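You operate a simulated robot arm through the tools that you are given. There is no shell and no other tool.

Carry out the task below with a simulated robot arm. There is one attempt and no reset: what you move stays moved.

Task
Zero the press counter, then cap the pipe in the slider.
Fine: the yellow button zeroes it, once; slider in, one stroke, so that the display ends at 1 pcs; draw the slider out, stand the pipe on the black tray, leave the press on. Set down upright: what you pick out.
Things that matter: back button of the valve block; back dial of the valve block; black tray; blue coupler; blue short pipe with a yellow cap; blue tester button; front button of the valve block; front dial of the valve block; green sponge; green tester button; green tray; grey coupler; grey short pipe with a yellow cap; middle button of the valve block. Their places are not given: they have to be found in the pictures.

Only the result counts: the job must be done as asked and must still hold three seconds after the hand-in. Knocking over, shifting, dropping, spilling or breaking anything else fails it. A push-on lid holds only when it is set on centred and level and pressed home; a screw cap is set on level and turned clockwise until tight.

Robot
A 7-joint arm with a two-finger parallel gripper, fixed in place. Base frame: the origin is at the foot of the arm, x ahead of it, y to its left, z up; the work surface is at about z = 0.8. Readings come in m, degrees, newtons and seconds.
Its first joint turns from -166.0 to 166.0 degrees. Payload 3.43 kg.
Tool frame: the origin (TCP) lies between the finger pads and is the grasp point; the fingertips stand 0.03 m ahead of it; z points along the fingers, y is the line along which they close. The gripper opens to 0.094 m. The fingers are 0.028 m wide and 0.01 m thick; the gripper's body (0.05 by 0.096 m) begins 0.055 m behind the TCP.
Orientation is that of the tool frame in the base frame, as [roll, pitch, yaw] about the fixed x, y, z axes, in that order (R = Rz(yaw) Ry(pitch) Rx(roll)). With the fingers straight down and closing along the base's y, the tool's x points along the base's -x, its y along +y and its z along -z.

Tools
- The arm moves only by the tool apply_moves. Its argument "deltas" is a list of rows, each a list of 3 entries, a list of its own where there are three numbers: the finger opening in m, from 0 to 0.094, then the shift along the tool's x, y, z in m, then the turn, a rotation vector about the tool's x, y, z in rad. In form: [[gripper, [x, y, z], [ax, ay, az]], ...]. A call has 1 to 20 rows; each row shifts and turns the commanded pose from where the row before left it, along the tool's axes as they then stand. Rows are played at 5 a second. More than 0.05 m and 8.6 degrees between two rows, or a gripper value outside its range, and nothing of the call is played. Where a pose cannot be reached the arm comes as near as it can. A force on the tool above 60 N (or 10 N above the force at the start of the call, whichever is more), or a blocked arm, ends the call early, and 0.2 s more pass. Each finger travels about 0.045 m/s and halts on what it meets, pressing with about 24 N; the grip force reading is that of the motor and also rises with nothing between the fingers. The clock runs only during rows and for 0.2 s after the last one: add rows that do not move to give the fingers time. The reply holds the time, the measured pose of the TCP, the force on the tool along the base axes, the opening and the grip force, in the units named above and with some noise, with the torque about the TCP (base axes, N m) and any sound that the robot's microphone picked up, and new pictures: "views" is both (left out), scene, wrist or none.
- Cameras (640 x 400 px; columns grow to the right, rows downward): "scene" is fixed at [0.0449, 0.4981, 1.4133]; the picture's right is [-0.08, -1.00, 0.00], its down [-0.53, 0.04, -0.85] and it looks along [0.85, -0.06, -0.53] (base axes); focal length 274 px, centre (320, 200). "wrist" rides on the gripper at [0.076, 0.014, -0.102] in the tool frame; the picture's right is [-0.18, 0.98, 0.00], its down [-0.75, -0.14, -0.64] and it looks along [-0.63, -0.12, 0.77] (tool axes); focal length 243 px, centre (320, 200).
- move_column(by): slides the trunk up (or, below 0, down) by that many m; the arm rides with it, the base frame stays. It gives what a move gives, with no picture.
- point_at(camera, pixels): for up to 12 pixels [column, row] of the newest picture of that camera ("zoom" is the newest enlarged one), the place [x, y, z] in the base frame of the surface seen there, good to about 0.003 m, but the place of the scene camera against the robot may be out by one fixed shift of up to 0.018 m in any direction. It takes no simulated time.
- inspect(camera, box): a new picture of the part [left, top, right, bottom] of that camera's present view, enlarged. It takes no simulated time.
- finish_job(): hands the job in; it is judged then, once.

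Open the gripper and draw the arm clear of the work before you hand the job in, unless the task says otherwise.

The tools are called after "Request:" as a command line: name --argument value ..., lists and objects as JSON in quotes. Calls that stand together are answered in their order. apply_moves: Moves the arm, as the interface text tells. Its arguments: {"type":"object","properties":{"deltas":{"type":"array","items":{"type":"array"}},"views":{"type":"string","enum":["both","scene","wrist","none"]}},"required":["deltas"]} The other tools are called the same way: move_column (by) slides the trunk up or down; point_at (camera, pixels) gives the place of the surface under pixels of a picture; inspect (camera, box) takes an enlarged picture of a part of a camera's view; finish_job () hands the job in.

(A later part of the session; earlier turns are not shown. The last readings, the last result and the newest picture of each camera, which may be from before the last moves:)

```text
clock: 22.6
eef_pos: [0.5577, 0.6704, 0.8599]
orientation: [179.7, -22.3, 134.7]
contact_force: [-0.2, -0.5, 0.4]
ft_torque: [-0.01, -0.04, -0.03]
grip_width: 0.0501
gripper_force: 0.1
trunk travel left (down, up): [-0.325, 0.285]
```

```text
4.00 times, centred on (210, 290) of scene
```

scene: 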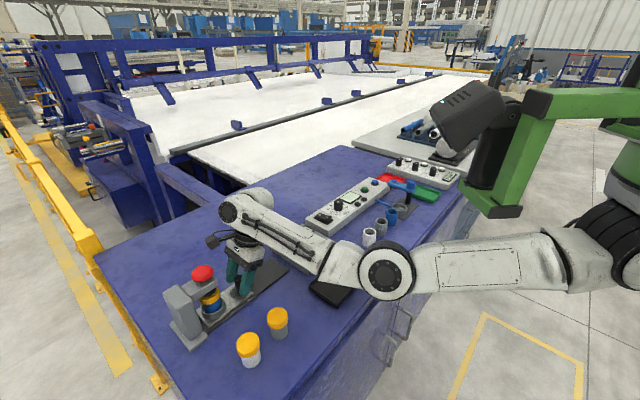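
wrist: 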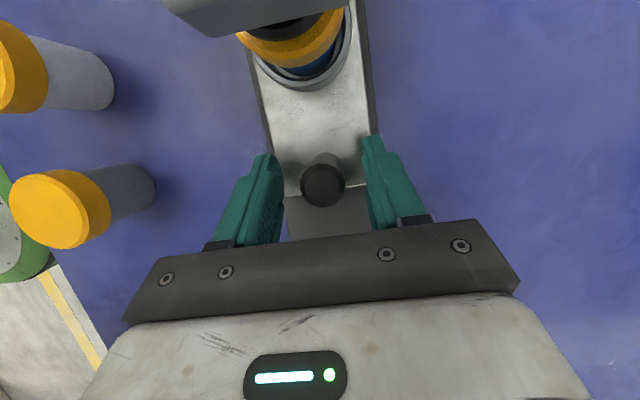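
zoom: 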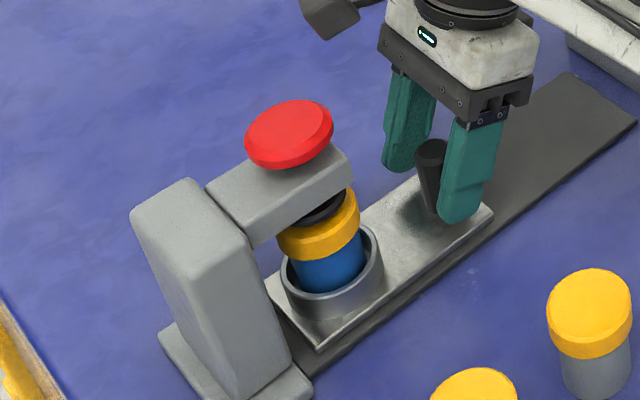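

The knob is released and the slider stayed home. I retreat along the tool axis, bring the tool upright, rise, and turn back to yaw 180 for a view of the red button.

Request:
apply_moves --deltas '[[0.05, [0, 0, -0.03], [0, 0, 0]], [0.05, [0, 0, -0.04], [0, 0, 0]], [0.05, [0, 0, -0.04], [0, 0, 0]], [0.05, [0, 0, 0], [0, -0.129, 0]], [0.05, [0, 0, 0], [0, -0.129, 0]], [0.05, [0, 0, 0], [0, -0.129, 0]], [0.0, [0, 0, -0.04], [0, 0, 0]], [0.0, [0, 0, -0.04], [0, 0, 0]], [0.0, [0, 0, -0.04], [0, 0, -0.132]], [0.0, [0, 0, 0], [0, 0, -0.132]], [0.0, [0, 0, 0], [0, 0, -0.132]], [0.0, [0, 0, 0], [0, 0, -0.132]], [0.0, [0, 0, 0], [0, 0, -0.132]], [0.0, [0, 0, 0], [0, 0, -0.132]], [0.0, [0, 0, 0], [0, 0, 0]]]'

```text
clock: 24.6
eef_pos: [0.5749, 0.6103, 0.9142]
orientation: [-167.5, 5.5, 142.2]
contact_force: [-0.5, 0.0, -0.2]
ft_torque: [0.04, -0.02, -0.01]
grip_width: 0.0
gripper_force: 19.5
trunk travel left (down, up): [-0.325, 0.285]
stopped in row 10: the arm was blocked; the commanded pose is now the measured one
```

scene: 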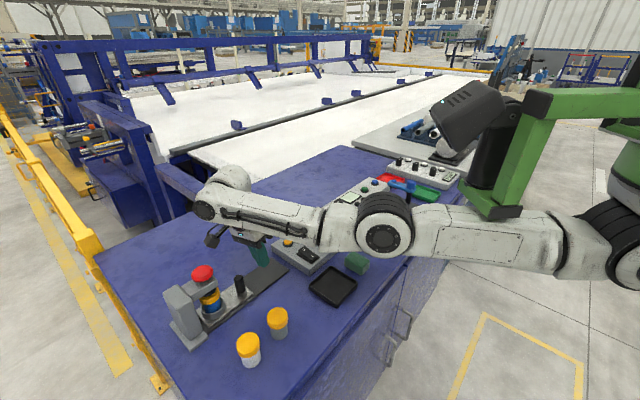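
wrist: 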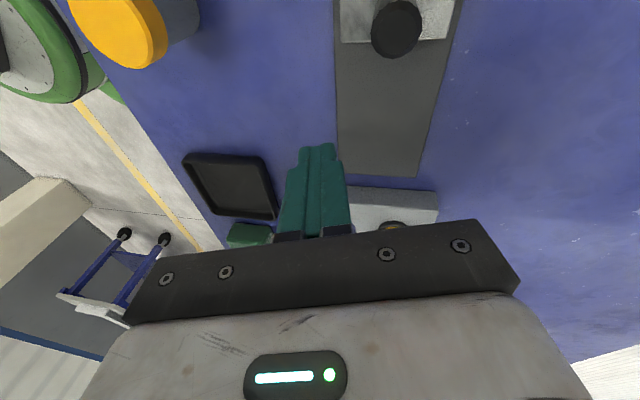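

The arm was blocked while rising at this yaw (it looks like a joint limit: TCP is at z 0.914, slightly tilted, touching nothing). I raise the trunk 0.08 m, which lifts the hand straight up without changing the joints.

Request:
move_column --by 0.08

```text
clock: 25.8
eef_pos: [0.5749, 0.6111, 0.9944]
orientation: [-167.5, 5.4, 142.1]
contact_force: [-0.2, -0.6, 0.3]
ft_torque: [0.0, 0.01, -0.01]
grip_width: 0.0
gripper_force: 24.0
trunk travel left (down, up): [-0.405, 0.205]
```

Now I turn back to upright and yaw 180 in small steps while staying in place.

Request:
apply_moves --deltas '[[0.0, [0, 0, 0], [-0.109, 0, 0]], [0.0, [0, 0, 0], [-0.109, 0, 0]], [0.0, [0, 0, 0], [0, 0.094, 0]], [0.0, [0, 0, 0], [0, 0, -0.132]], [0.0, [0, 0, 0], [0, 0, -0.132]], [0.0, [0, 0, 0], [0, 0, -0.132]], [0.0, [0, 0, 0], [0, 0, -0.132]], [0.0, [0, 0, 0], [0, 0, -0.132]], [0.0, [0, 0, 0], [0, 0, 0]]]'

```text
clock: 27.8
eef_pos: [0.5758, 0.6126, 0.9967]
orientation: [179.9, 0.0, 179.9]
contact_force: [0.5, -0.4, -0.7]
ft_torque: [0.02, 0.0, 0.02]
grip_width: 0.0
gripper_force: 23.8
trunk travel left (down, up): [-0.405, 0.205]
```

scene: 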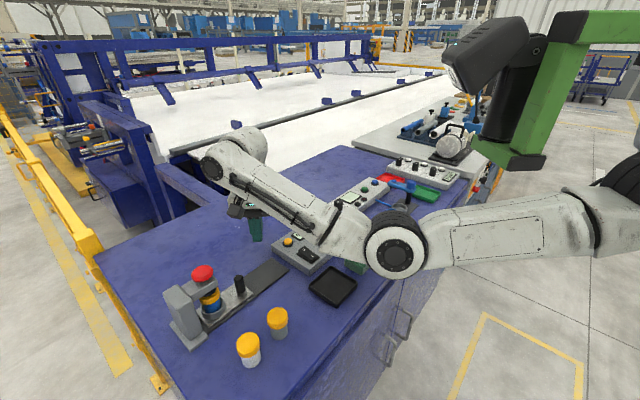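
wrist: 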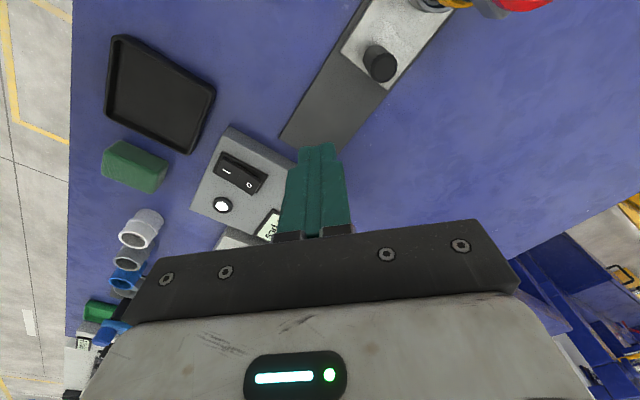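

The tool is upright at yaw 180. I rise to about 1.08 and move back toward (0.40, 0.70) to see the red button.

Request:
apply_moves --deltas '[[0.0, [0, 0, -0.04], [0, 0, 0]], [0.0, [0, 0, -0.043], [0, 0, 0]], [0.0, [0.036, 0.018, 0], [0, 0, 0]], [0.0, [0.036, 0.018, 0], [0, 0, 0]], [0.0, [0.036, 0.018, 0], [0, 0, 0]], [0.0, [0.036, 0.018, 0], [0, 0, 0]], [0.0, [0.036, 0.018, 0], [0, 0, 0]], [0.0, [0, 0, 0], [0, 0, 0]]]'

Request:
inspect --camera "wrist" --box '[240, 0, 480, 200]'

```text
clock: 29.8
eef_pos: [0.3892, 0.6917, 1.0346]
orientation: [-176.9, -0.1, -179.4]
contact_force: [0.3, 0.1, -0.4]
ft_torque: [-0.02, 0.03, 0.0]
grip_width: 0.0001
gripper_force: 24.3
out of reach, approached as far as the arm can: row 7
trunk travel left (down, up): [-0.405, 0.205]
stopped in row 8: the arm was blocked; the commanded pose is now the measured one
```

scene: 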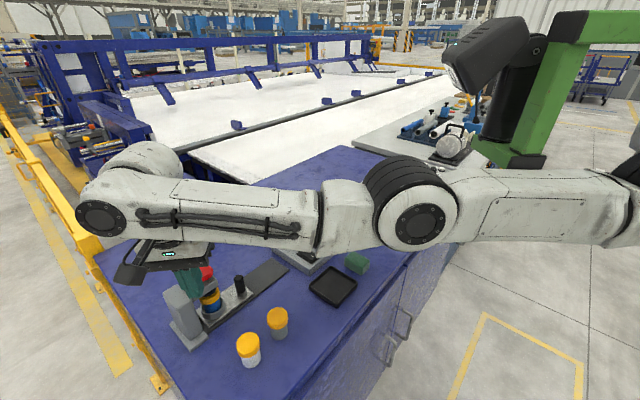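
wrist: 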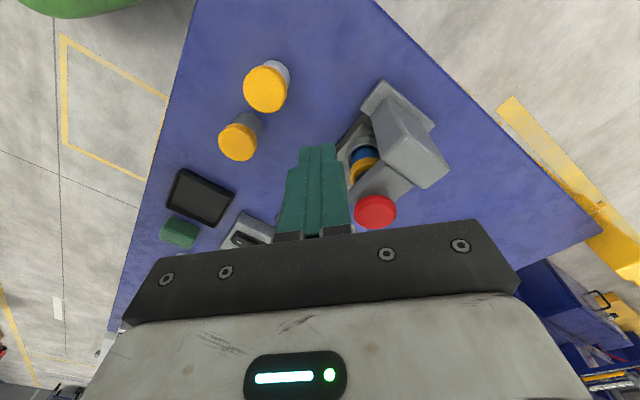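

```text
2.00 times, centred on (360, 100) of wrist
```

zoom: 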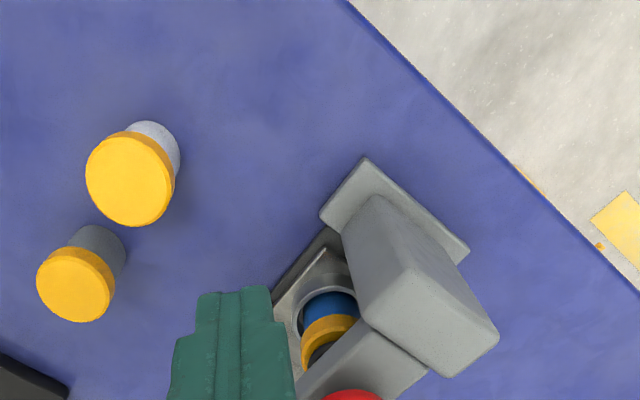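

The red button is fully visible at (376,213) in the wrist view. I read its top centre and rim.

Request:
point_at --camera "wrist" --pixels '[[376, 211], [360, 211], [392, 211], [376, 200], [376, 222], [366, 165], [410, 165], [425, 175], [440, 165], [400, 190]]'

Request:
point_at --camera "scene" --pixels '[[207, 272], [239, 277], [333, 286], [276, 318], [247, 345]]'

```text
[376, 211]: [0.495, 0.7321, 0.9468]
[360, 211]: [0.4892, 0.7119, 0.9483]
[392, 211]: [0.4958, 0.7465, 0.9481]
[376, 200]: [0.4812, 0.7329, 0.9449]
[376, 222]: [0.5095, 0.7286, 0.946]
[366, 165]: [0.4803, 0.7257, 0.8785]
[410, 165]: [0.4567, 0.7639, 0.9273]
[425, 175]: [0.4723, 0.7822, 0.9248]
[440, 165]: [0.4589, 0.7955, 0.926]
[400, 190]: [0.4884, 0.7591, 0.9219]
```

```text
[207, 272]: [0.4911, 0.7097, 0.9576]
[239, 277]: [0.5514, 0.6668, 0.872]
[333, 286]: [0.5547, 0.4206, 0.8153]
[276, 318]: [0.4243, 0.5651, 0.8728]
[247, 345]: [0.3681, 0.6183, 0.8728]
```

Red button centre is about (0.4945, 0.730), top 0.947. I level the hand and hover with closed fingertips about 4 cm above it.

Request:
apply_moves --deltas '[[0.0, [0, 0, 0], [-0.054, 0, 0]], [0.0, [-0.035, 0.0127, 0.004], [0, 0, 0]], [0.0, [-0.035, 0.0127, 0.005], [0, 0, 0]], [0.0, [-0.035, 0.0127, 0.006], [0, 0, 0]], [0.0, [0, 0, 0], [0, 0, 0]]]'

Request:
inspect --camera "wrist" --box '[240, 50, 440, 210]'

Request:
inspect --camera "scene" --box '[130, 200, 290, 340]'

```text
clock: 31.0
eef_pos: [0.4479, 0.6938, 1.0227]
orientation: [-179.5, -0.1, -178.6]
contact_force: [-0.7, 0.4, 1.0]
ft_torque: [-0.01, -0.01, -0.02]
grip_width: 0.0003
gripper_force: 23.9
out of reach, approached as far as the arm can: row 1, 2, 3, 4
trunk travel left (down, up): [-0.405, 0.205]
```

scene: 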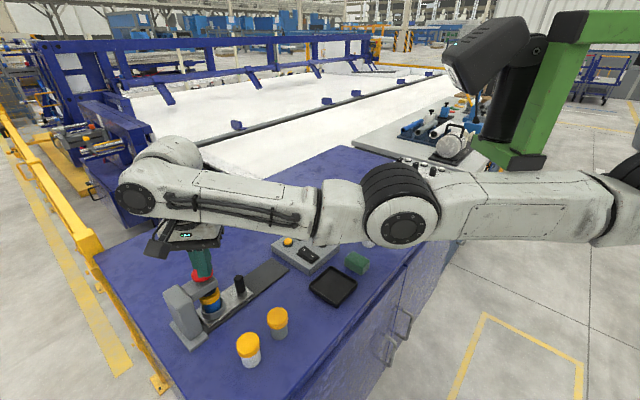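
wrist: 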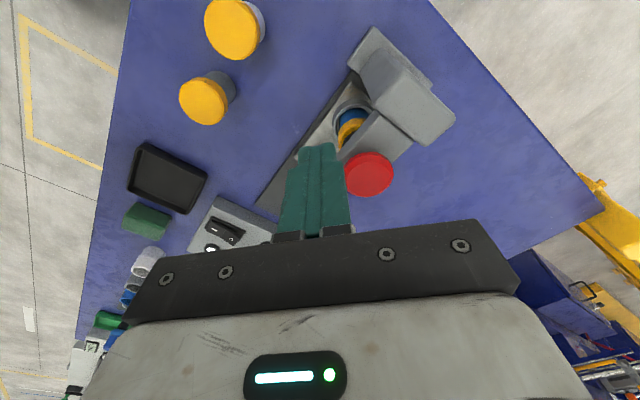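

```text
2.50 times, centred on (340, 130) of wrist
```

zoom: 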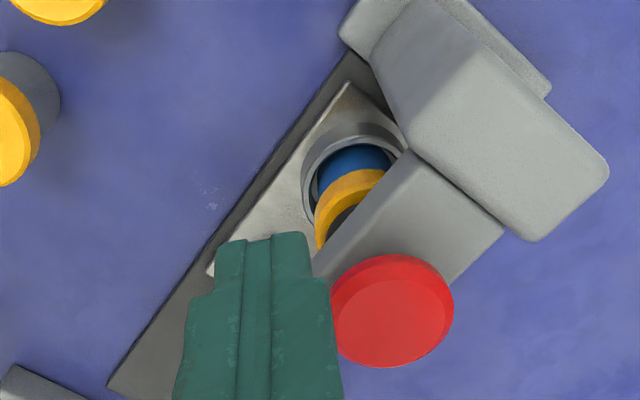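

```text
2.86 times, centred on (210, 270) of scene
```

zoom: 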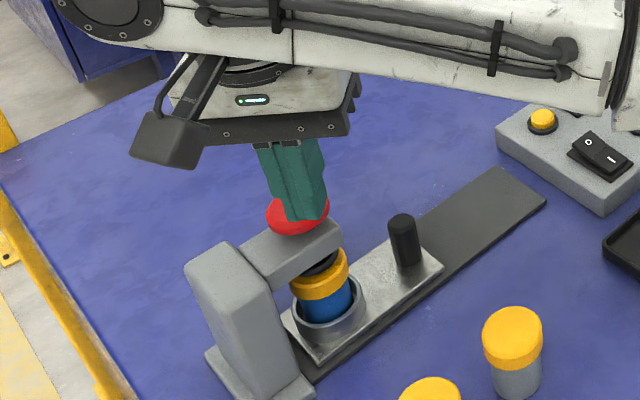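

The arm lagged: it reached only (0.448, 0.694, 1.023), tips near the button's edge but above it. I hold still for a few rows to see whether it settles onto the commanded point.

Request:
apply_moves --deltas '[[0.0, [0, 0, 0], [0, 0, 0]], [0.0, [0, 0, 0], [0, 0, 0]], [0.0, [0, 0, 0], [0, 0, 0]]]' --views "none"

```text
clock: 31.8
eef_pos: [0.4497, 0.6932, 1.0211]
orientation: [-179.4, -0.2, -178.7]
contact_force: [0.2, 0.7, 0.3]
ft_torque: [0.02, -0.01, -0.02]
grip_width: 0.0
gripper_force: 24.0
trunk travel left (down, up): [-0.405, 0.205]
```

It stays there, so the arm is at a reach limit in this posture. I query points along the arm in the scene picture to understand its posture.

Request:
point_at --camera "scene" --pixels '[[137, 197], [195, 170], [300, 210], [340, 210], [400, 227], [380, 190], [470, 220], [550, 215], [610, 210], [635, 180], [635, 215], [190, 230]]'

```text
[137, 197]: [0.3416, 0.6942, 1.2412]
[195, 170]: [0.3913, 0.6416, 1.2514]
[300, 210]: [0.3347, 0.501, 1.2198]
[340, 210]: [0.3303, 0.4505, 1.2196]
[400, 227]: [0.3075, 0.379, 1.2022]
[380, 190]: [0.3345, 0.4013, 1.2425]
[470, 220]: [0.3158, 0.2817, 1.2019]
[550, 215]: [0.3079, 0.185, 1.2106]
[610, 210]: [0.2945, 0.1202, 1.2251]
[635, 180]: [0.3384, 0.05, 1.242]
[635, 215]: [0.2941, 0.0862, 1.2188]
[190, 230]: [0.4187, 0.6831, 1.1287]
```

I also check where the green trunk-mounted structure stands, to be sure the arm's elbow isn't touching it.

Request:
point_at --camera "scene" --pixels '[[525, 162], [490, 55], [510, 100], [560, 80], [610, 25], [440, 190], [620, 160], [590, 190], [600, 240], [570, 240]]'

Request:
inspect --camera "scene" --box '[340, 0, 640, 280]'

```text
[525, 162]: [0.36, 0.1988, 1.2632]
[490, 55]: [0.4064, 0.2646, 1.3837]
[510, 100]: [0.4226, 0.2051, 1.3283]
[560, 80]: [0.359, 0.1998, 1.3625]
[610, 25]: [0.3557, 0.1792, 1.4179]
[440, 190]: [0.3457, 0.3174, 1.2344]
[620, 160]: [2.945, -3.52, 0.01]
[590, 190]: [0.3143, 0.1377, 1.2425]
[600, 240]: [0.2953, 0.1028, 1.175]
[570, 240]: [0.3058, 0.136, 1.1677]
```

```text
1.43 times, centred on (490, 140) of scene
```

zoom: 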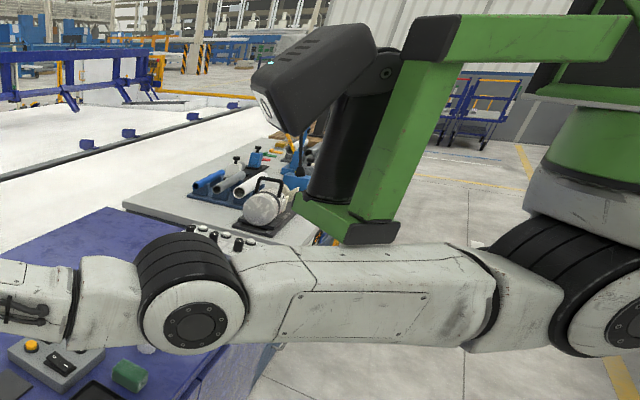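

The upper arm's top (z about 1.24) lies right under the trunk's green bracket (z about 1.26): that is what blocks the arm from rising. I raise the trunk 0.12 m more so the arm works lower relative to its shoulder.

Request:
move_column --by 0.12

```text
clock: 33.3
eef_pos: [0.4525, 0.6934, 1.1417]
orientation: [-179.2, -0.2, -178.9]
contact_force: [0.2, 1.3, -0.3]
ft_torque: [-0.04, -0.01, 0.0]
grip_width: 0.0
gripper_force: 24.1
trunk travel left (down, up): [-0.525, 0.085]
```

The hand is now at z 1.14. I move down and over toward the red button axis, ending about 4 cm above it.

Request:
apply_moves --deltas '[[0.0, [0, 0, 0.03], [0, 0, 0]], [0.0, [0, 0, 0.03], [0, 0, 0]], [0.0, [0, 0, 0.03], [0, 0, 0]], [0.0, [-0.014, 0.012, 0.01], [0, 0, 0]], [0.0, [-0.014, 0.012, 0.01], [0, 0, 0]], [0.0, [-0.014, 0.0126, 0.01], [0, 0, 0]], [0.0, [0, 0, 0], [0, 0, 0]]]'

Request:
inspect --camera "scene" --box '[340, 0, 640, 280]'

```text
clock: 34.9
eef_pos: [0.4712, 0.6884, 1.0528]
orientation: [180.0, -0.1, -179.6]
contact_force: [0.4, 0.4, 0.5]
ft_torque: [0.01, -0.03, 0.01]
grip_width: 0.0
gripper_force: 24.3
out of reach, approached as far as the arm can: row 4, 5, 6
trunk travel left (down, up): [-0.525, 0.085]
```

scene: 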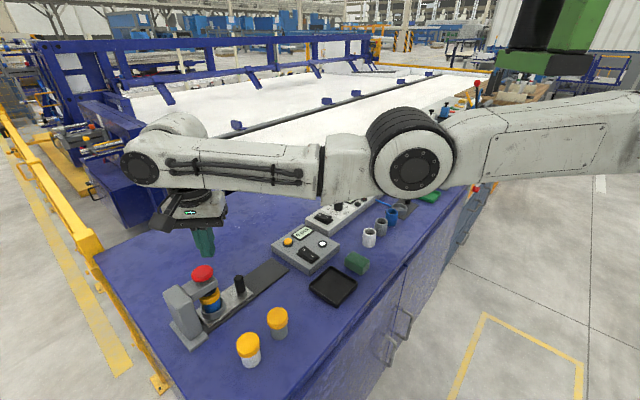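
wrist: 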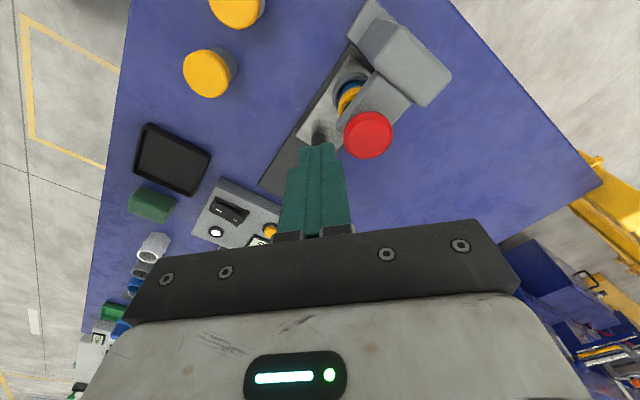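

```text
1.43 times, centred on (490, 140) of scene
```

zoom: 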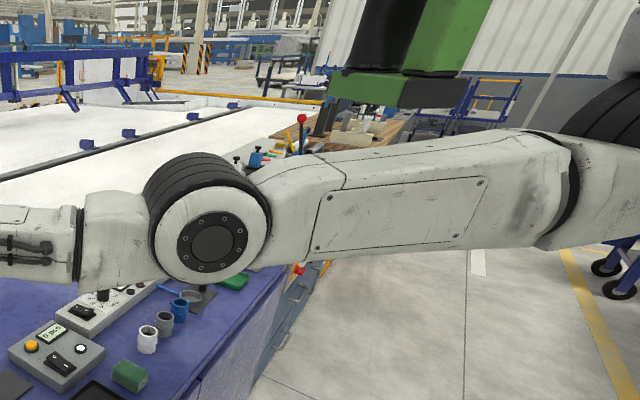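

Still short in +y although the bracket is now clear, so the arm itself looks stretched. I query the shoulder and link places from this wider zoom.

Request:
point_at --camera "zoom" --pixels '[[212, 245], [200, 165], [330, 170], [330, 260], [500, 140], [500, 240], [560, 190], [610, 200], [620, 110], [630, 240]]'

Request:
point_at --camera "scene" --pixels '[[140, 166], [200, 165], [170, 125], [250, 170], [300, 170], [190, 210]]'

```text
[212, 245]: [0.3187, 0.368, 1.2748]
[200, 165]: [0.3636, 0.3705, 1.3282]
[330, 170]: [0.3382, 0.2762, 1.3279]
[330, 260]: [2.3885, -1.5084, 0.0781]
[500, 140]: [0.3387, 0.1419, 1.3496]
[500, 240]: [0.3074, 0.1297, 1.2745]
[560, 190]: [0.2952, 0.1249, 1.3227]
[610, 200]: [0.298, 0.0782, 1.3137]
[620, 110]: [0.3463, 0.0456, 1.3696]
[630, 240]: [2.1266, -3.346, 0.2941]
```

```text
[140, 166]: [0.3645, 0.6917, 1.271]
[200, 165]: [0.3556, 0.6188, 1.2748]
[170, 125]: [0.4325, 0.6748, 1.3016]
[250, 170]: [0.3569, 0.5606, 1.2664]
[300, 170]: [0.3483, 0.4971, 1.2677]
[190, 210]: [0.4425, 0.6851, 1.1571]
```

The arm is stretched almost straight, so an upright hand can't get over the red button. I tilt the fingers outward (toward +y) by about 20°, which brings the wrist nearer the base.

Request:
apply_moves --deltas '[[0.0, [0, 0, 0], [-0.117, 0, 0]], [0.0, [0, 0, 0], [-0.117, 0, 0]], [0.0, [0, 0, 0], [-0.117, 0, 0]], [0.0, [0, 0, 0], [0, 0, 0]]]' --views "none"

```text
clock: 35.9
eef_pos: [0.472, 0.6895, 1.0515]
orientation: [159.9, -0.1, -179.6]
contact_force: [-0.6, -1.3, -0.3]
ft_torque: [-0.02, -0.03, 0.03]
grip_width: 0.0
gripper_force: 23.8
trunk travel left (down, up): [-0.525, 0.085]
```

The tilt of 20° was reached without trouble. I now move to directly above the red button, TCP at z about 1.02.

Request:
apply_moves --deltas '[[0.0, [-0.0075, 0.0091, 0.0145], [0, 0, 0]], [0.0, [-0.0075, 0.0091, 0.0145], [0, 0, 0]], [0.0, [-0.0075, 0.0091, 0.0145], [0, 0, 0]], [0.0, [0, 0, 0], [0, 0, 0]]]'

Request:
inspect --camera "wrist" --box '[240, 50, 440, 210]'

Request:
inspect --camera "scene" --box '[130, 200, 290, 340]'

```text
clock: 36.9
eef_pos: [0.4964, 0.7314, 1.0218]
orientation: [159.7, -0.2, -179.6]
contact_force: [-0.1, 0.4, -0.2]
ft_torque: [0.0, 0.03, 0.03]
grip_width: 0.0001
gripper_force: 23.8
trunk travel left (down, up): [-0.525, 0.085]
```

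scene: 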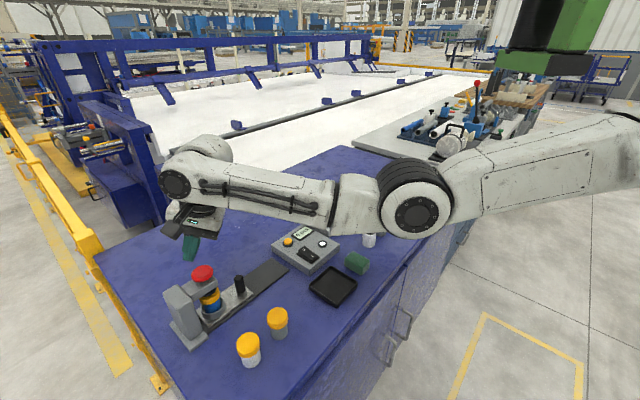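
wrist: 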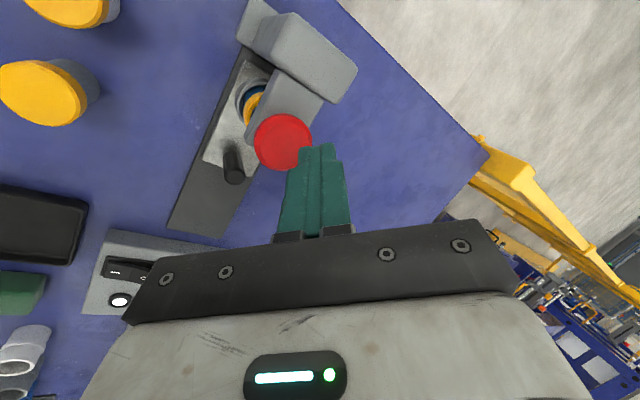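

```text
2.50 times, centred on (340, 130) of wrist
```

zoom: 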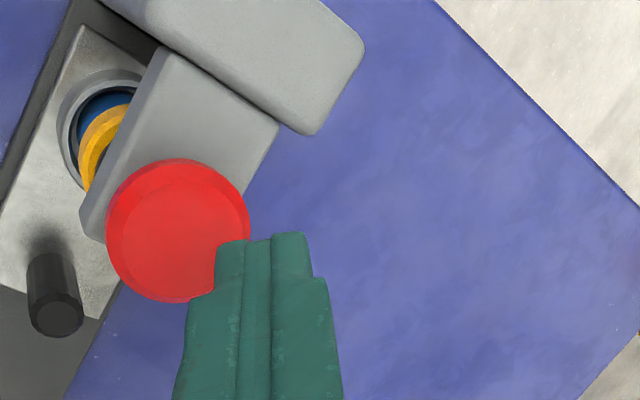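

```text
2.86 times, centred on (210, 270) of scene
```

zoom: 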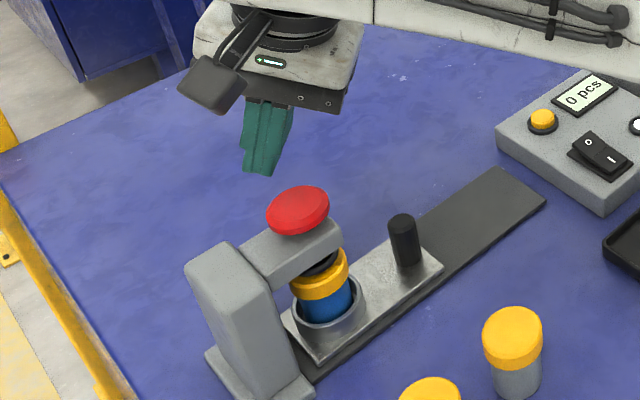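

Now free to press from above; display reads 0 pcs. I re-measure the red button from this view at about (283,142).

Request:
point_at --camera "zoom" --pixels '[[300, 200], [303, 155], [270, 210], [340, 215]]'

Request:
point_at --camera "wrist" --pixels '[[281, 140], [258, 140], [305, 140], [281, 117], [275, 162], [262, 155], [233, 165], [240, 178]]'

```text
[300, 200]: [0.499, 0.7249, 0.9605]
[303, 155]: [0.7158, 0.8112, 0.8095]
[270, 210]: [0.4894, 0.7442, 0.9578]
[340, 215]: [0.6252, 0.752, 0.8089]
```

```text
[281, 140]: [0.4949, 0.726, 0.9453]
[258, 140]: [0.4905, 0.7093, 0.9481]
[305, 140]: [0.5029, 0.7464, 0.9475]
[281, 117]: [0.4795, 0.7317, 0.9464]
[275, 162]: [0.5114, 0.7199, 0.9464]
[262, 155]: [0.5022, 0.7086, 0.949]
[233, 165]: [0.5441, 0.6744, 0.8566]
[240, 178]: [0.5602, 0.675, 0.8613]
```

Centre (0.496, 0.728), top 0.947. I descend straight down in small steps to just above contact.

Request:
apply_moves --deltas '[[0.0, [0, -0.0087, 0.0181], [0, 0, 0]], [0.0, [0, -0.0051, 0.0141], [0, 0, 0]], [0.0, [0, -0.00103, 0.00282], [0, 0, 0]], [0.0, [0, -0.00103, 0.00282], [0, 0, 0]], [0.0, [0, 0, 0], [0, 0, 0]]]' --views "both"

Request:
inspect --camera "scene" --box '[130, 200, 290, 340]'

Request:
inspect --camera "wrist" --box '[240, 50, 440, 210]'

```text
clock: 38.1
eef_pos: [0.4954, 0.7272, 0.9801]
orientation: [159.8, -0.1, -179.6]
contact_force: [-0.1, 0.0, 0.0]
ft_torque: [-0.02, 0.0, 0.02]
grip_width: 0.0
gripper_force: 24.4
trunk travel left (down, up): [-0.525, 0.085]
```

scene: 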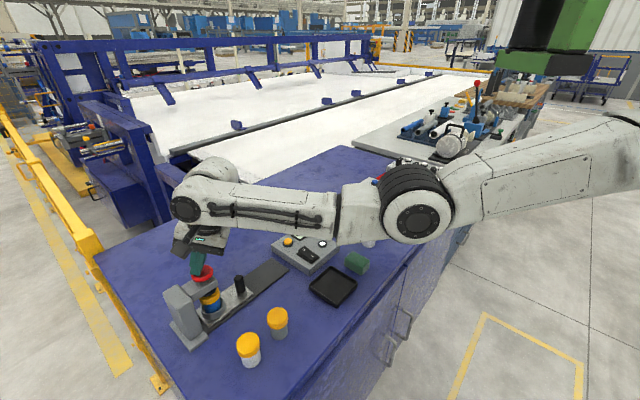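
wrist: 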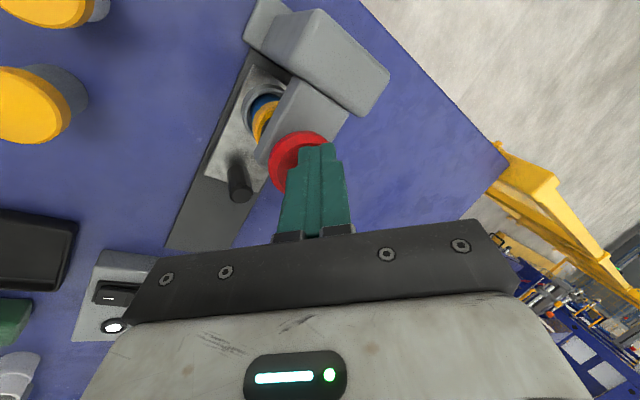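

```text
2.86 times, centred on (210, 270) of scene
```

zoom: 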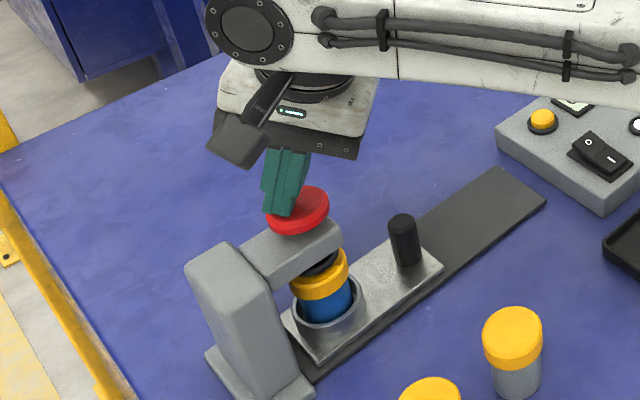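

```text
2.50 times, centred on (340, 130) of wrist
```

zoom: 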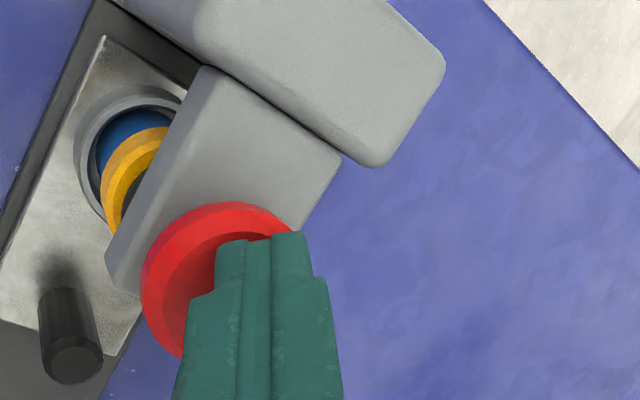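

The lower finger edge is just above the button, slightly to the +y side; I shift 3 mm toward −y and press down in 2 mm steps.

Request:
apply_moves --deltas '[[0.0, [0, -0.0028, -0.001], [0, 0, 0]], [0.0, [0, -0.00068, 0.00188], [0, 0, 0]], [0.0, [0, -0.00068, 0.00188], [0, 0, 0]], [0.0, [0, -0.00068, 0.00188], [0, 0, 0]]]' --views "none"

```text
clock: 39.1
eef_pos: [0.4951, 0.7237, 0.9729]
orientation: [159.8, 0.0, -179.6]
contact_force: [1.3, 1.7, 1.5]
ft_torque: [0.07, -0.05, 0.01]
grip_width: 0.0
gripper_force: 23.5
trunk travel left (down, up): [-0.525, 0.085]
```

Only about 1.5 N so far; I keep pressing in 2 mm steps.

Request:
apply_moves --deltas '[[0.0, [0, -0.00068, 0.00188], [0, 0, 0]], [0.0, [0, -0.00068, 0.00188], [0, 0, 0]], [0.0, [0, -0.00068, 0.00188], [0, 0, 0]]]' --views "scene"

Request:
inspect --camera "scene" --box '[130, 200, 290, 340]'

```text
clock: 39.9
eef_pos: [0.4943, 0.7254, 0.9678]
orientation: [159.8, 0.0, -179.6]
contact_force: [-0.8, 0.9, 5.7]
ft_torque: [0.03, 0.02, -0.04]
grip_width: 0.0
gripper_force: 24.1
trunk travel left (down, up): [-0.525, 0.085]
```

scene: 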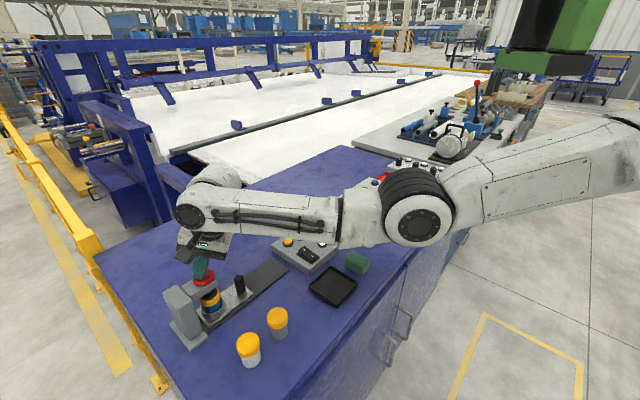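

```text
2.86 times, centred on (210, 270) of scene
```

zoom: 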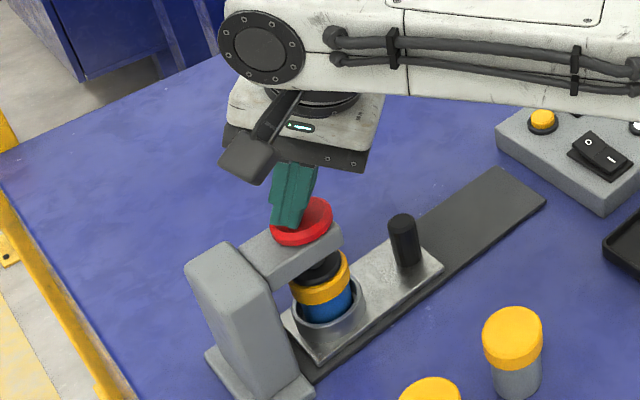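

The button and ram are going down (5.7 N). I continue in 2 mm steps.

Request:
apply_moves --deltas '[[0.0, [0, -0.00068, 0.00188], [0, 0, 0]], [0.0, [0, -0.00068, 0.00188], [0, 0, 0]]]' --views "none"

```text
clock: 40.5
eef_pos: [0.4949, 0.7241, 0.9644]
orientation: [159.7, 0.0, -179.6]
contact_force: [1.1, -0.1, 10.7]
ft_torque: [0.05, -0.04, 0.01]
grip_width: 0.0
gripper_force: 23.7
trunk travel left (down, up): [-0.525, 0.085]
heard: click
```

A click was heard at 10.7 N. I look closely at the press, ram and cap before deciding whether to press further.

Request:
inspect --camera "scene" --box '[170, 250, 250, 330]'

Request:
inspect --camera "wrist" --box '[200, 20, 400, 180]'

Request:
inspect --camera "scene" --box '[260, 210, 360, 290]'

```text
5.00 times, centred on (210, 290) of scene
```

zoom: 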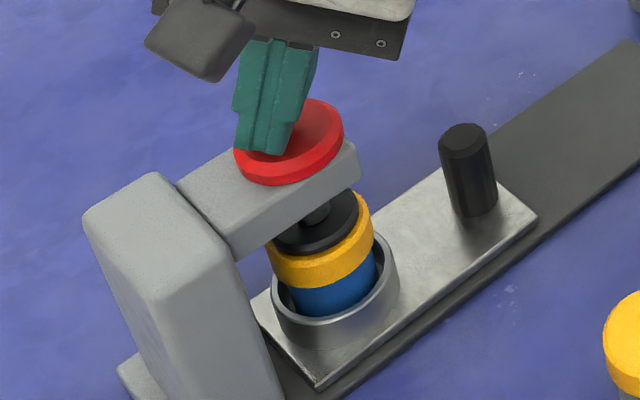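

```text
2.50 times, centred on (300, 100) of wrist
```

zoom: 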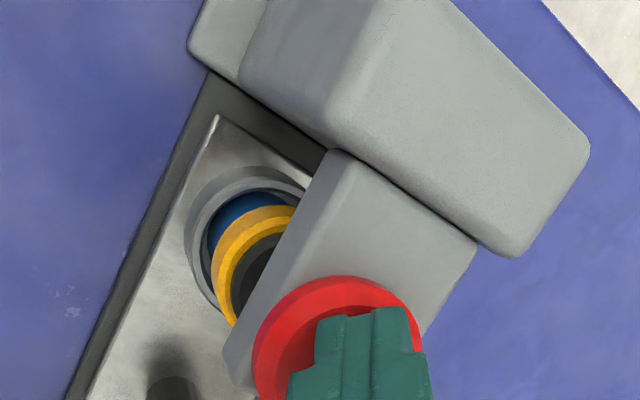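

```text
5.00 times, centred on (310, 250) of scene
```

zoom: 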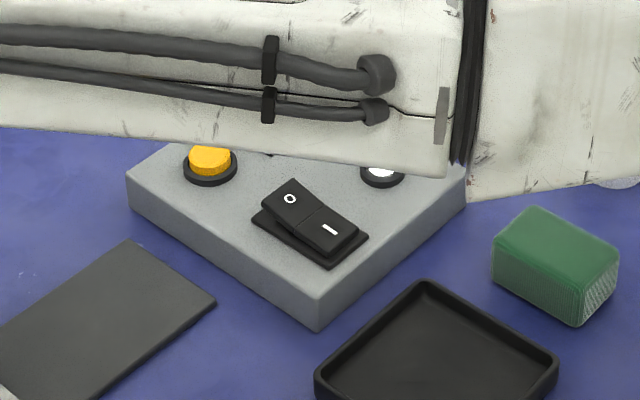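

The ram is now pressing on the cap. I continue gently in 1 mm steps without lifting, to complete the same stroke to its bottom.

Request:
apply_moves --deltas '[[0.0, [0, -0.00034, 0.00094], [0, 0, 0]], [0.0, [0, -0.00034, 0.00094], [0, 0, 0]]]' --views "none"

```text
clock: 41.1
eef_pos: [0.4952, 0.7247, 0.9639]
orientation: [159.6, 0.0, -179.6]
contact_force: [-0.7, -0.6, 20.0]
ft_torque: [0.0, 0.02, -0.02]
grip_width: 0.0002
gripper_force: 24.1
trunk travel left (down, up): [-0.525, 0.085]
```

Force rises to 20 N with almost no travel, so it is near the bottom. I add 2 mm more to make sure the cap is home.

Request:
apply_moves --deltas '[[0.0, [0, -0.00034, 0.00094], [0, 0, 0]], [0.0, [0, -0.00034, 0.00094], [0, 0, 0]], [0.0, [0, 0, 0], [0, 0, 0]]]' --views "scene"

Request:
inspect --camera "scene" --box '[170, 250, 250, 330]'

```text
clock: 41.9
eef_pos: [0.4945, 0.7249, 0.9626]
orientation: [159.4, 0.0, -179.6]
contact_force: [0.1, -1.7, 31.3]
ft_torque: [-0.01, -0.01, -0.03]
grip_width: 0.0
gripper_force: 24.2
trunk travel left (down, up): [-0.525, 0.085]
```

scene: 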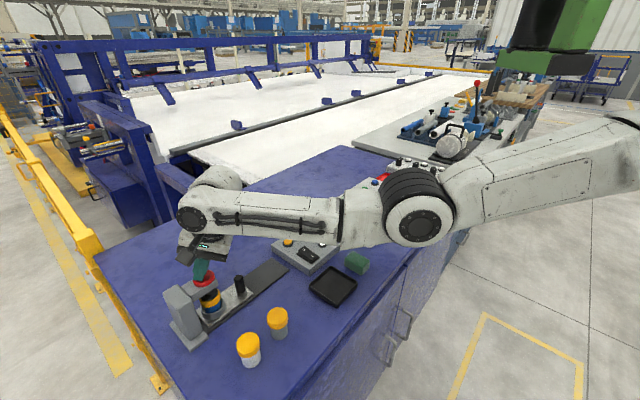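

```text
5.00 times, centred on (210, 290) of scene
```

zoom: 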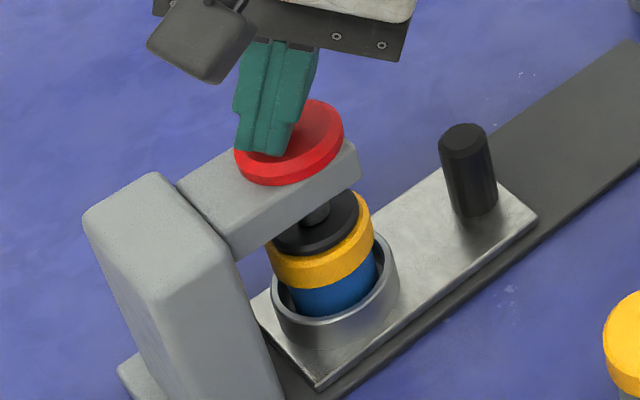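

The cap has moved down on the pipe and the press has bottomed out. I lift straight off the button, then look at the display.

Request:
apply_moves --deltas '[[0.0, [0, 0.0034, -0.0094], [0, 0, 0]], [0.0, [0, 0.0068, -0.0188], [0, 0, 0]], [0.0, [0, 0.0103, -0.0282], [0, 0, 0]], [0.0, [0, 0.0068, -0.0188], [0, 0, 0]], [0.0, [0, 0, 0], [0, 0, 0]]]'

Request:
inspect --camera "scene" --box '[260, 210, 360, 290]'

Request:
inspect --camera "scene" --box '[170, 250, 250, 330]'

```text
clock: 43.1
eef_pos: [0.4947, 0.7264, 1.0413]
orientation: [159.8, 0.0, -179.7]
contact_force: [-0.1, -0.3, 0.3]
ft_torque: [-0.04, 0.03, 0.02]
grip_width: 0.0
gripper_force: 23.9
trunk travel left (down, up): [-0.525, 0.085]
```

scene: 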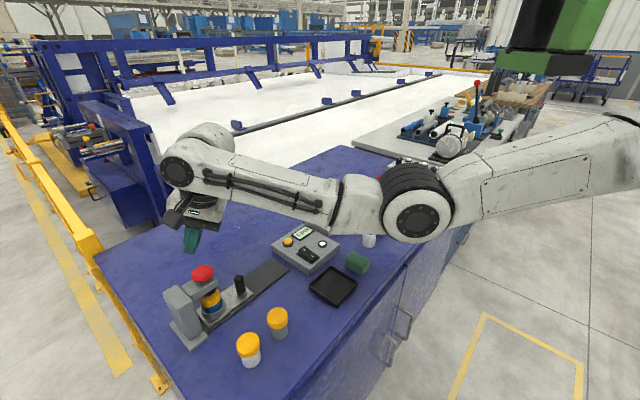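
wrist: 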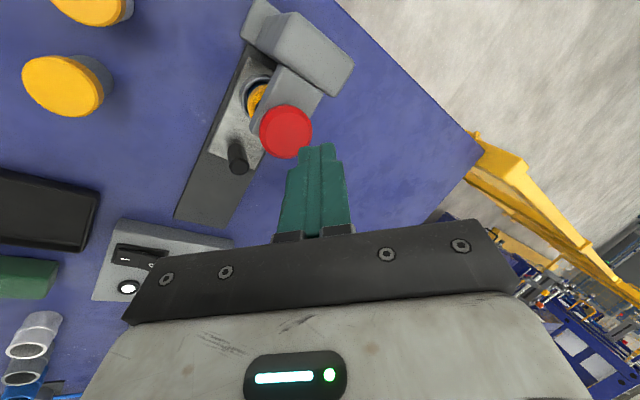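

```text
5.00 times, centred on (310, 250) of scene
```

zoom: 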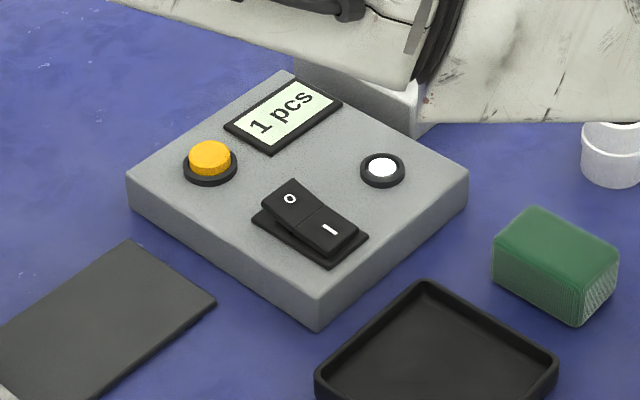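

```text
5.00 times, centred on (210, 290) of scene
```

zoom: 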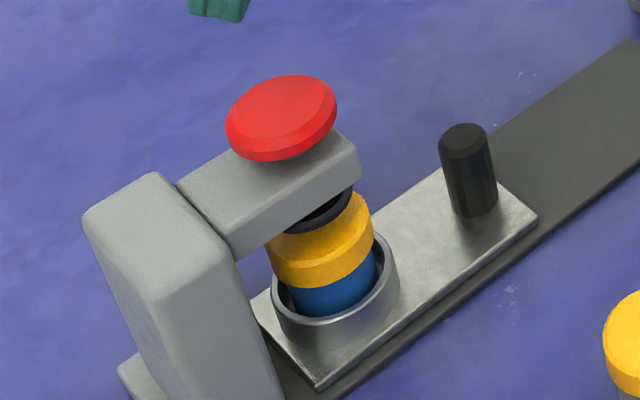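

The display reads 1 pcs and the ram is back up with the cap on. I move outward away from the press at this height, bring the tool upright, turn it 45° the other way so the fingers close along the slide, and tilt again to lean outward.

Request:
apply_moves --deltas '[[0.0, [-0.031, -0.0286, -0.0104], [0, 0, 0]], [0.0, [-0.031, -0.0286, -0.0104], [0, 0, 0]], [0.0, [-0.031, -0.0286, -0.0104], [0, 0, 0]], [0.06, [0, 0, 0], [0.117, 0, 0]], [0.06, [0, 0, 0], [0.117, 0, 0]], [0.06, [0, 0, 0], [0.117, 0, 0]], [0.06, [0, 0, 0], [0, 0, -0.13]], [0.06, [0, 0, 0], [0, 0, -0.13]], [0.06, [0, 0, 0], [0, 0, -0.13]], [0.06, [0, 0, 0], [0, 0, -0.13]], [0.06, [0, 0, 0], [0, 0, -0.13]], [0.06, [0, 0, 0], [0, 0, -0.13]], [0.06, [0, 0, 0], [0, 0, 0]]]'

```text
clock: 45.9
eef_pos: [0.5879, 0.633, 1.0389]
orientation: [179.9, 0.0, -134.8]
contact_force: [0.4, 0.5, 0.3]
ft_torque: [0.02, -0.03, 0.01]
grip_width: 0.06
gripper_force: 0.0
trunk travel left (down, up): [-0.525, 0.085]
```

scene: 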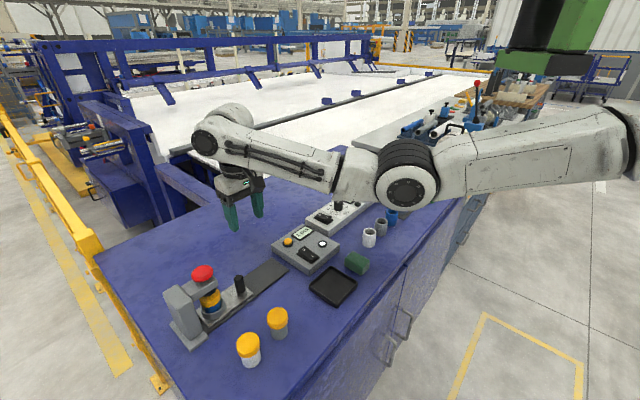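
wrist: 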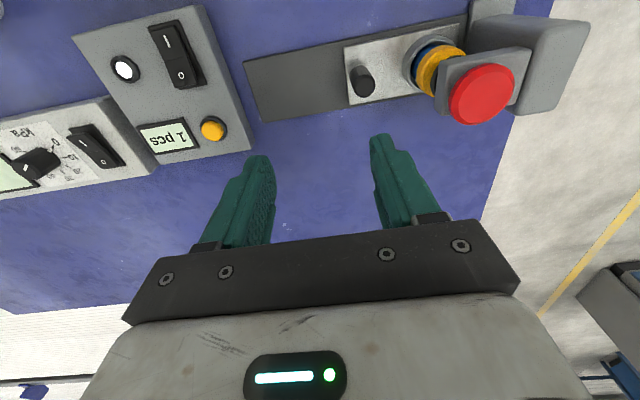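

The hand is upright at yaw 225, fingers closing along the slide. The knob shows at (362,80); I measure it, the plate and press.

Request:
inspect --camera "wrist" --box '[230, 0, 550, 150]'

Request:
point_at --camera "wrist" --pixels '[[365, 90], [357, 90], [373, 90], [365, 96], [352, 70], [442, 62], [480, 92], [455, 80], [252, 118], [247, 60], [349, 104], [345, 45]]'

```text
2.00 times, centred on (390, 75) of wrist
```

zoom: 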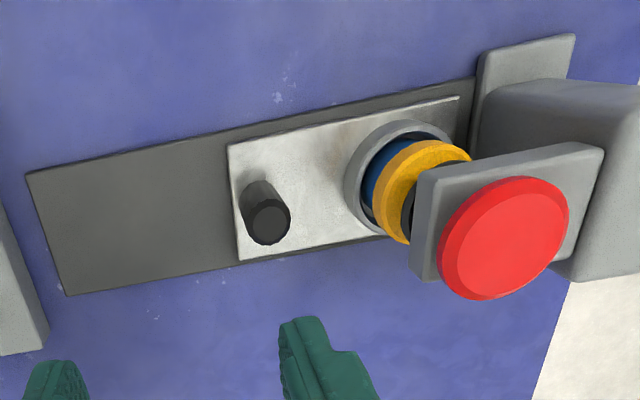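

```text
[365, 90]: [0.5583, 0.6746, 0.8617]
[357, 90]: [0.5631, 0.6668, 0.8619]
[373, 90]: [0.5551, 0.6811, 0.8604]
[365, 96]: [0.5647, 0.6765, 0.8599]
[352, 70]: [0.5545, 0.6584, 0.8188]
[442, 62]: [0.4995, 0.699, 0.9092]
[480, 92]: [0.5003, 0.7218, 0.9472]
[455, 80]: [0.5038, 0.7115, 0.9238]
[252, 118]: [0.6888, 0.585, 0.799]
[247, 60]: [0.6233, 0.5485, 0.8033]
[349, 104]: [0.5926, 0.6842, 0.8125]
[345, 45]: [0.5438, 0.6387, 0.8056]
```

Knob centre is (0.559, 0.673), top 0.8615; the press head's front is about 6 cm inward of it. I tilt the hand 20° to lean outward and rise 3 cm, then lower the trunk to regain reach.

Request:
apply_moves --deltas '[[0.044, [0, 0, 0], [-0.117, 0, 0]], [0.044, [0, 0, 0], [-0.117, 0, 0]], [0.044, [0, 0, 0], [-0.117, 0, 0]], [0.044, [0, 0.0103, -0.0282], [0, 0, 0]], [0.044, [0, 0, 0], [0, 0, 0]]]' --views "none"

```text
clock: 47.1
eef_pos: [0.5879, 0.6321, 1.0678]
orientation: [159.7, 0.1, -134.9]
contact_force: [0.0, -0.2, -0.4]
ft_torque: [-0.02, 0.0, -0.02]
grip_width: 0.044
gripper_force: 0.0
trunk travel left (down, up): [-0.525, 0.085]
```

The pose was reached exactly (roll 160, yaw −135). I lower the trunk by 0.14 m, bringing the TCP to about z 0.928, well above the knob.

Request:
move_column --by -0.14

```text
clock: 48.8
eef_pos: [0.589, 0.6329, 0.928]
orientation: [159.8, 0.0, -135.0]
contact_force: [0.5, 1.0, -0.3]
ft_torque: [0.0, 0.06, 0.02]
grip_width: 0.0441
gripper_force: 0.0
trunk travel left (down, up): [-0.385, 0.225]
```

Now I move to the pre-grasp point 6 cm back along the tool axis from the knob and look.

Request:
apply_moves --deltas '[[0.044, [-0.0034, 0.012, 0.0091], [0, 0, 0]], [0.044, [-0.0033, 0.0119, 0.0092], [0, 0, 0]], [0.044, [0, 0, 0], [0, 0, 0]]]'

Request:
inspect --camera "wrist" --box '[200, 40, 440, 190]'

Request:
inspect --camera "scene" --box '[150, 210, 290, 330]'

```text
clock: 49.6
eef_pos: [0.5712, 0.6605, 0.9179]
orientation: [159.7, 0.1, -135.0]
contact_force: [0.7, 0.3, -0.1]
ft_torque: [-0.02, 0.03, 0.01]
grip_width: 0.0439
gripper_force: 0.0
trunk travel left (down, up): [-0.385, 0.225]
```

scene: 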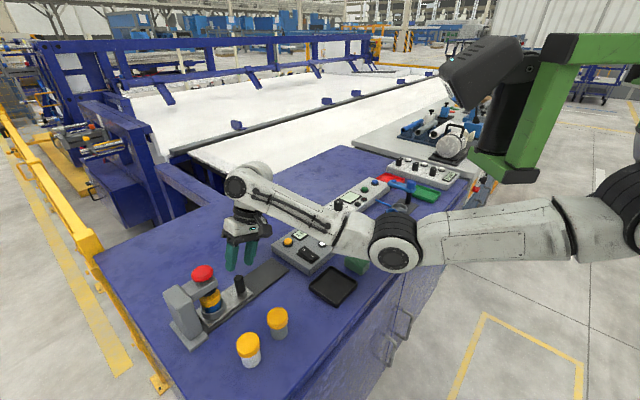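
wrist: 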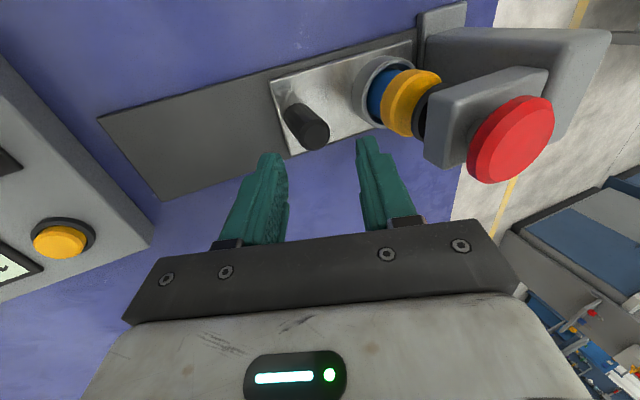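

```text
2.67 times, centred on (320, 115) of wrist
```

zoom: 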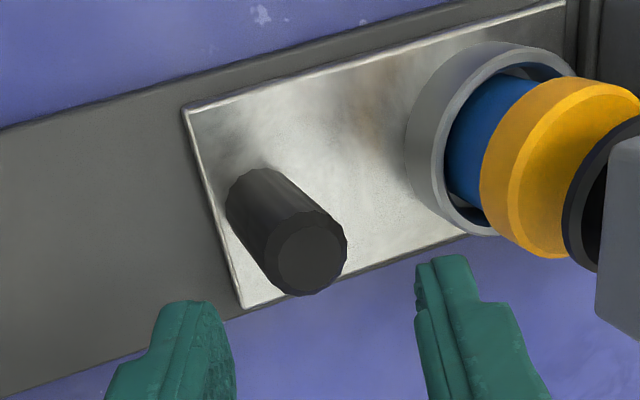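

```text
3.33 times, centred on (220, 270) of scene
```

zoom: 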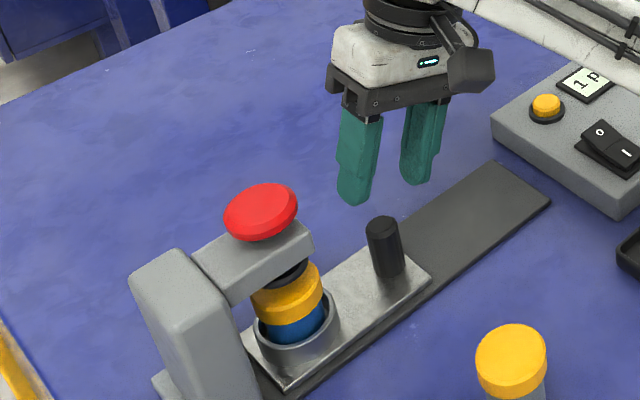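

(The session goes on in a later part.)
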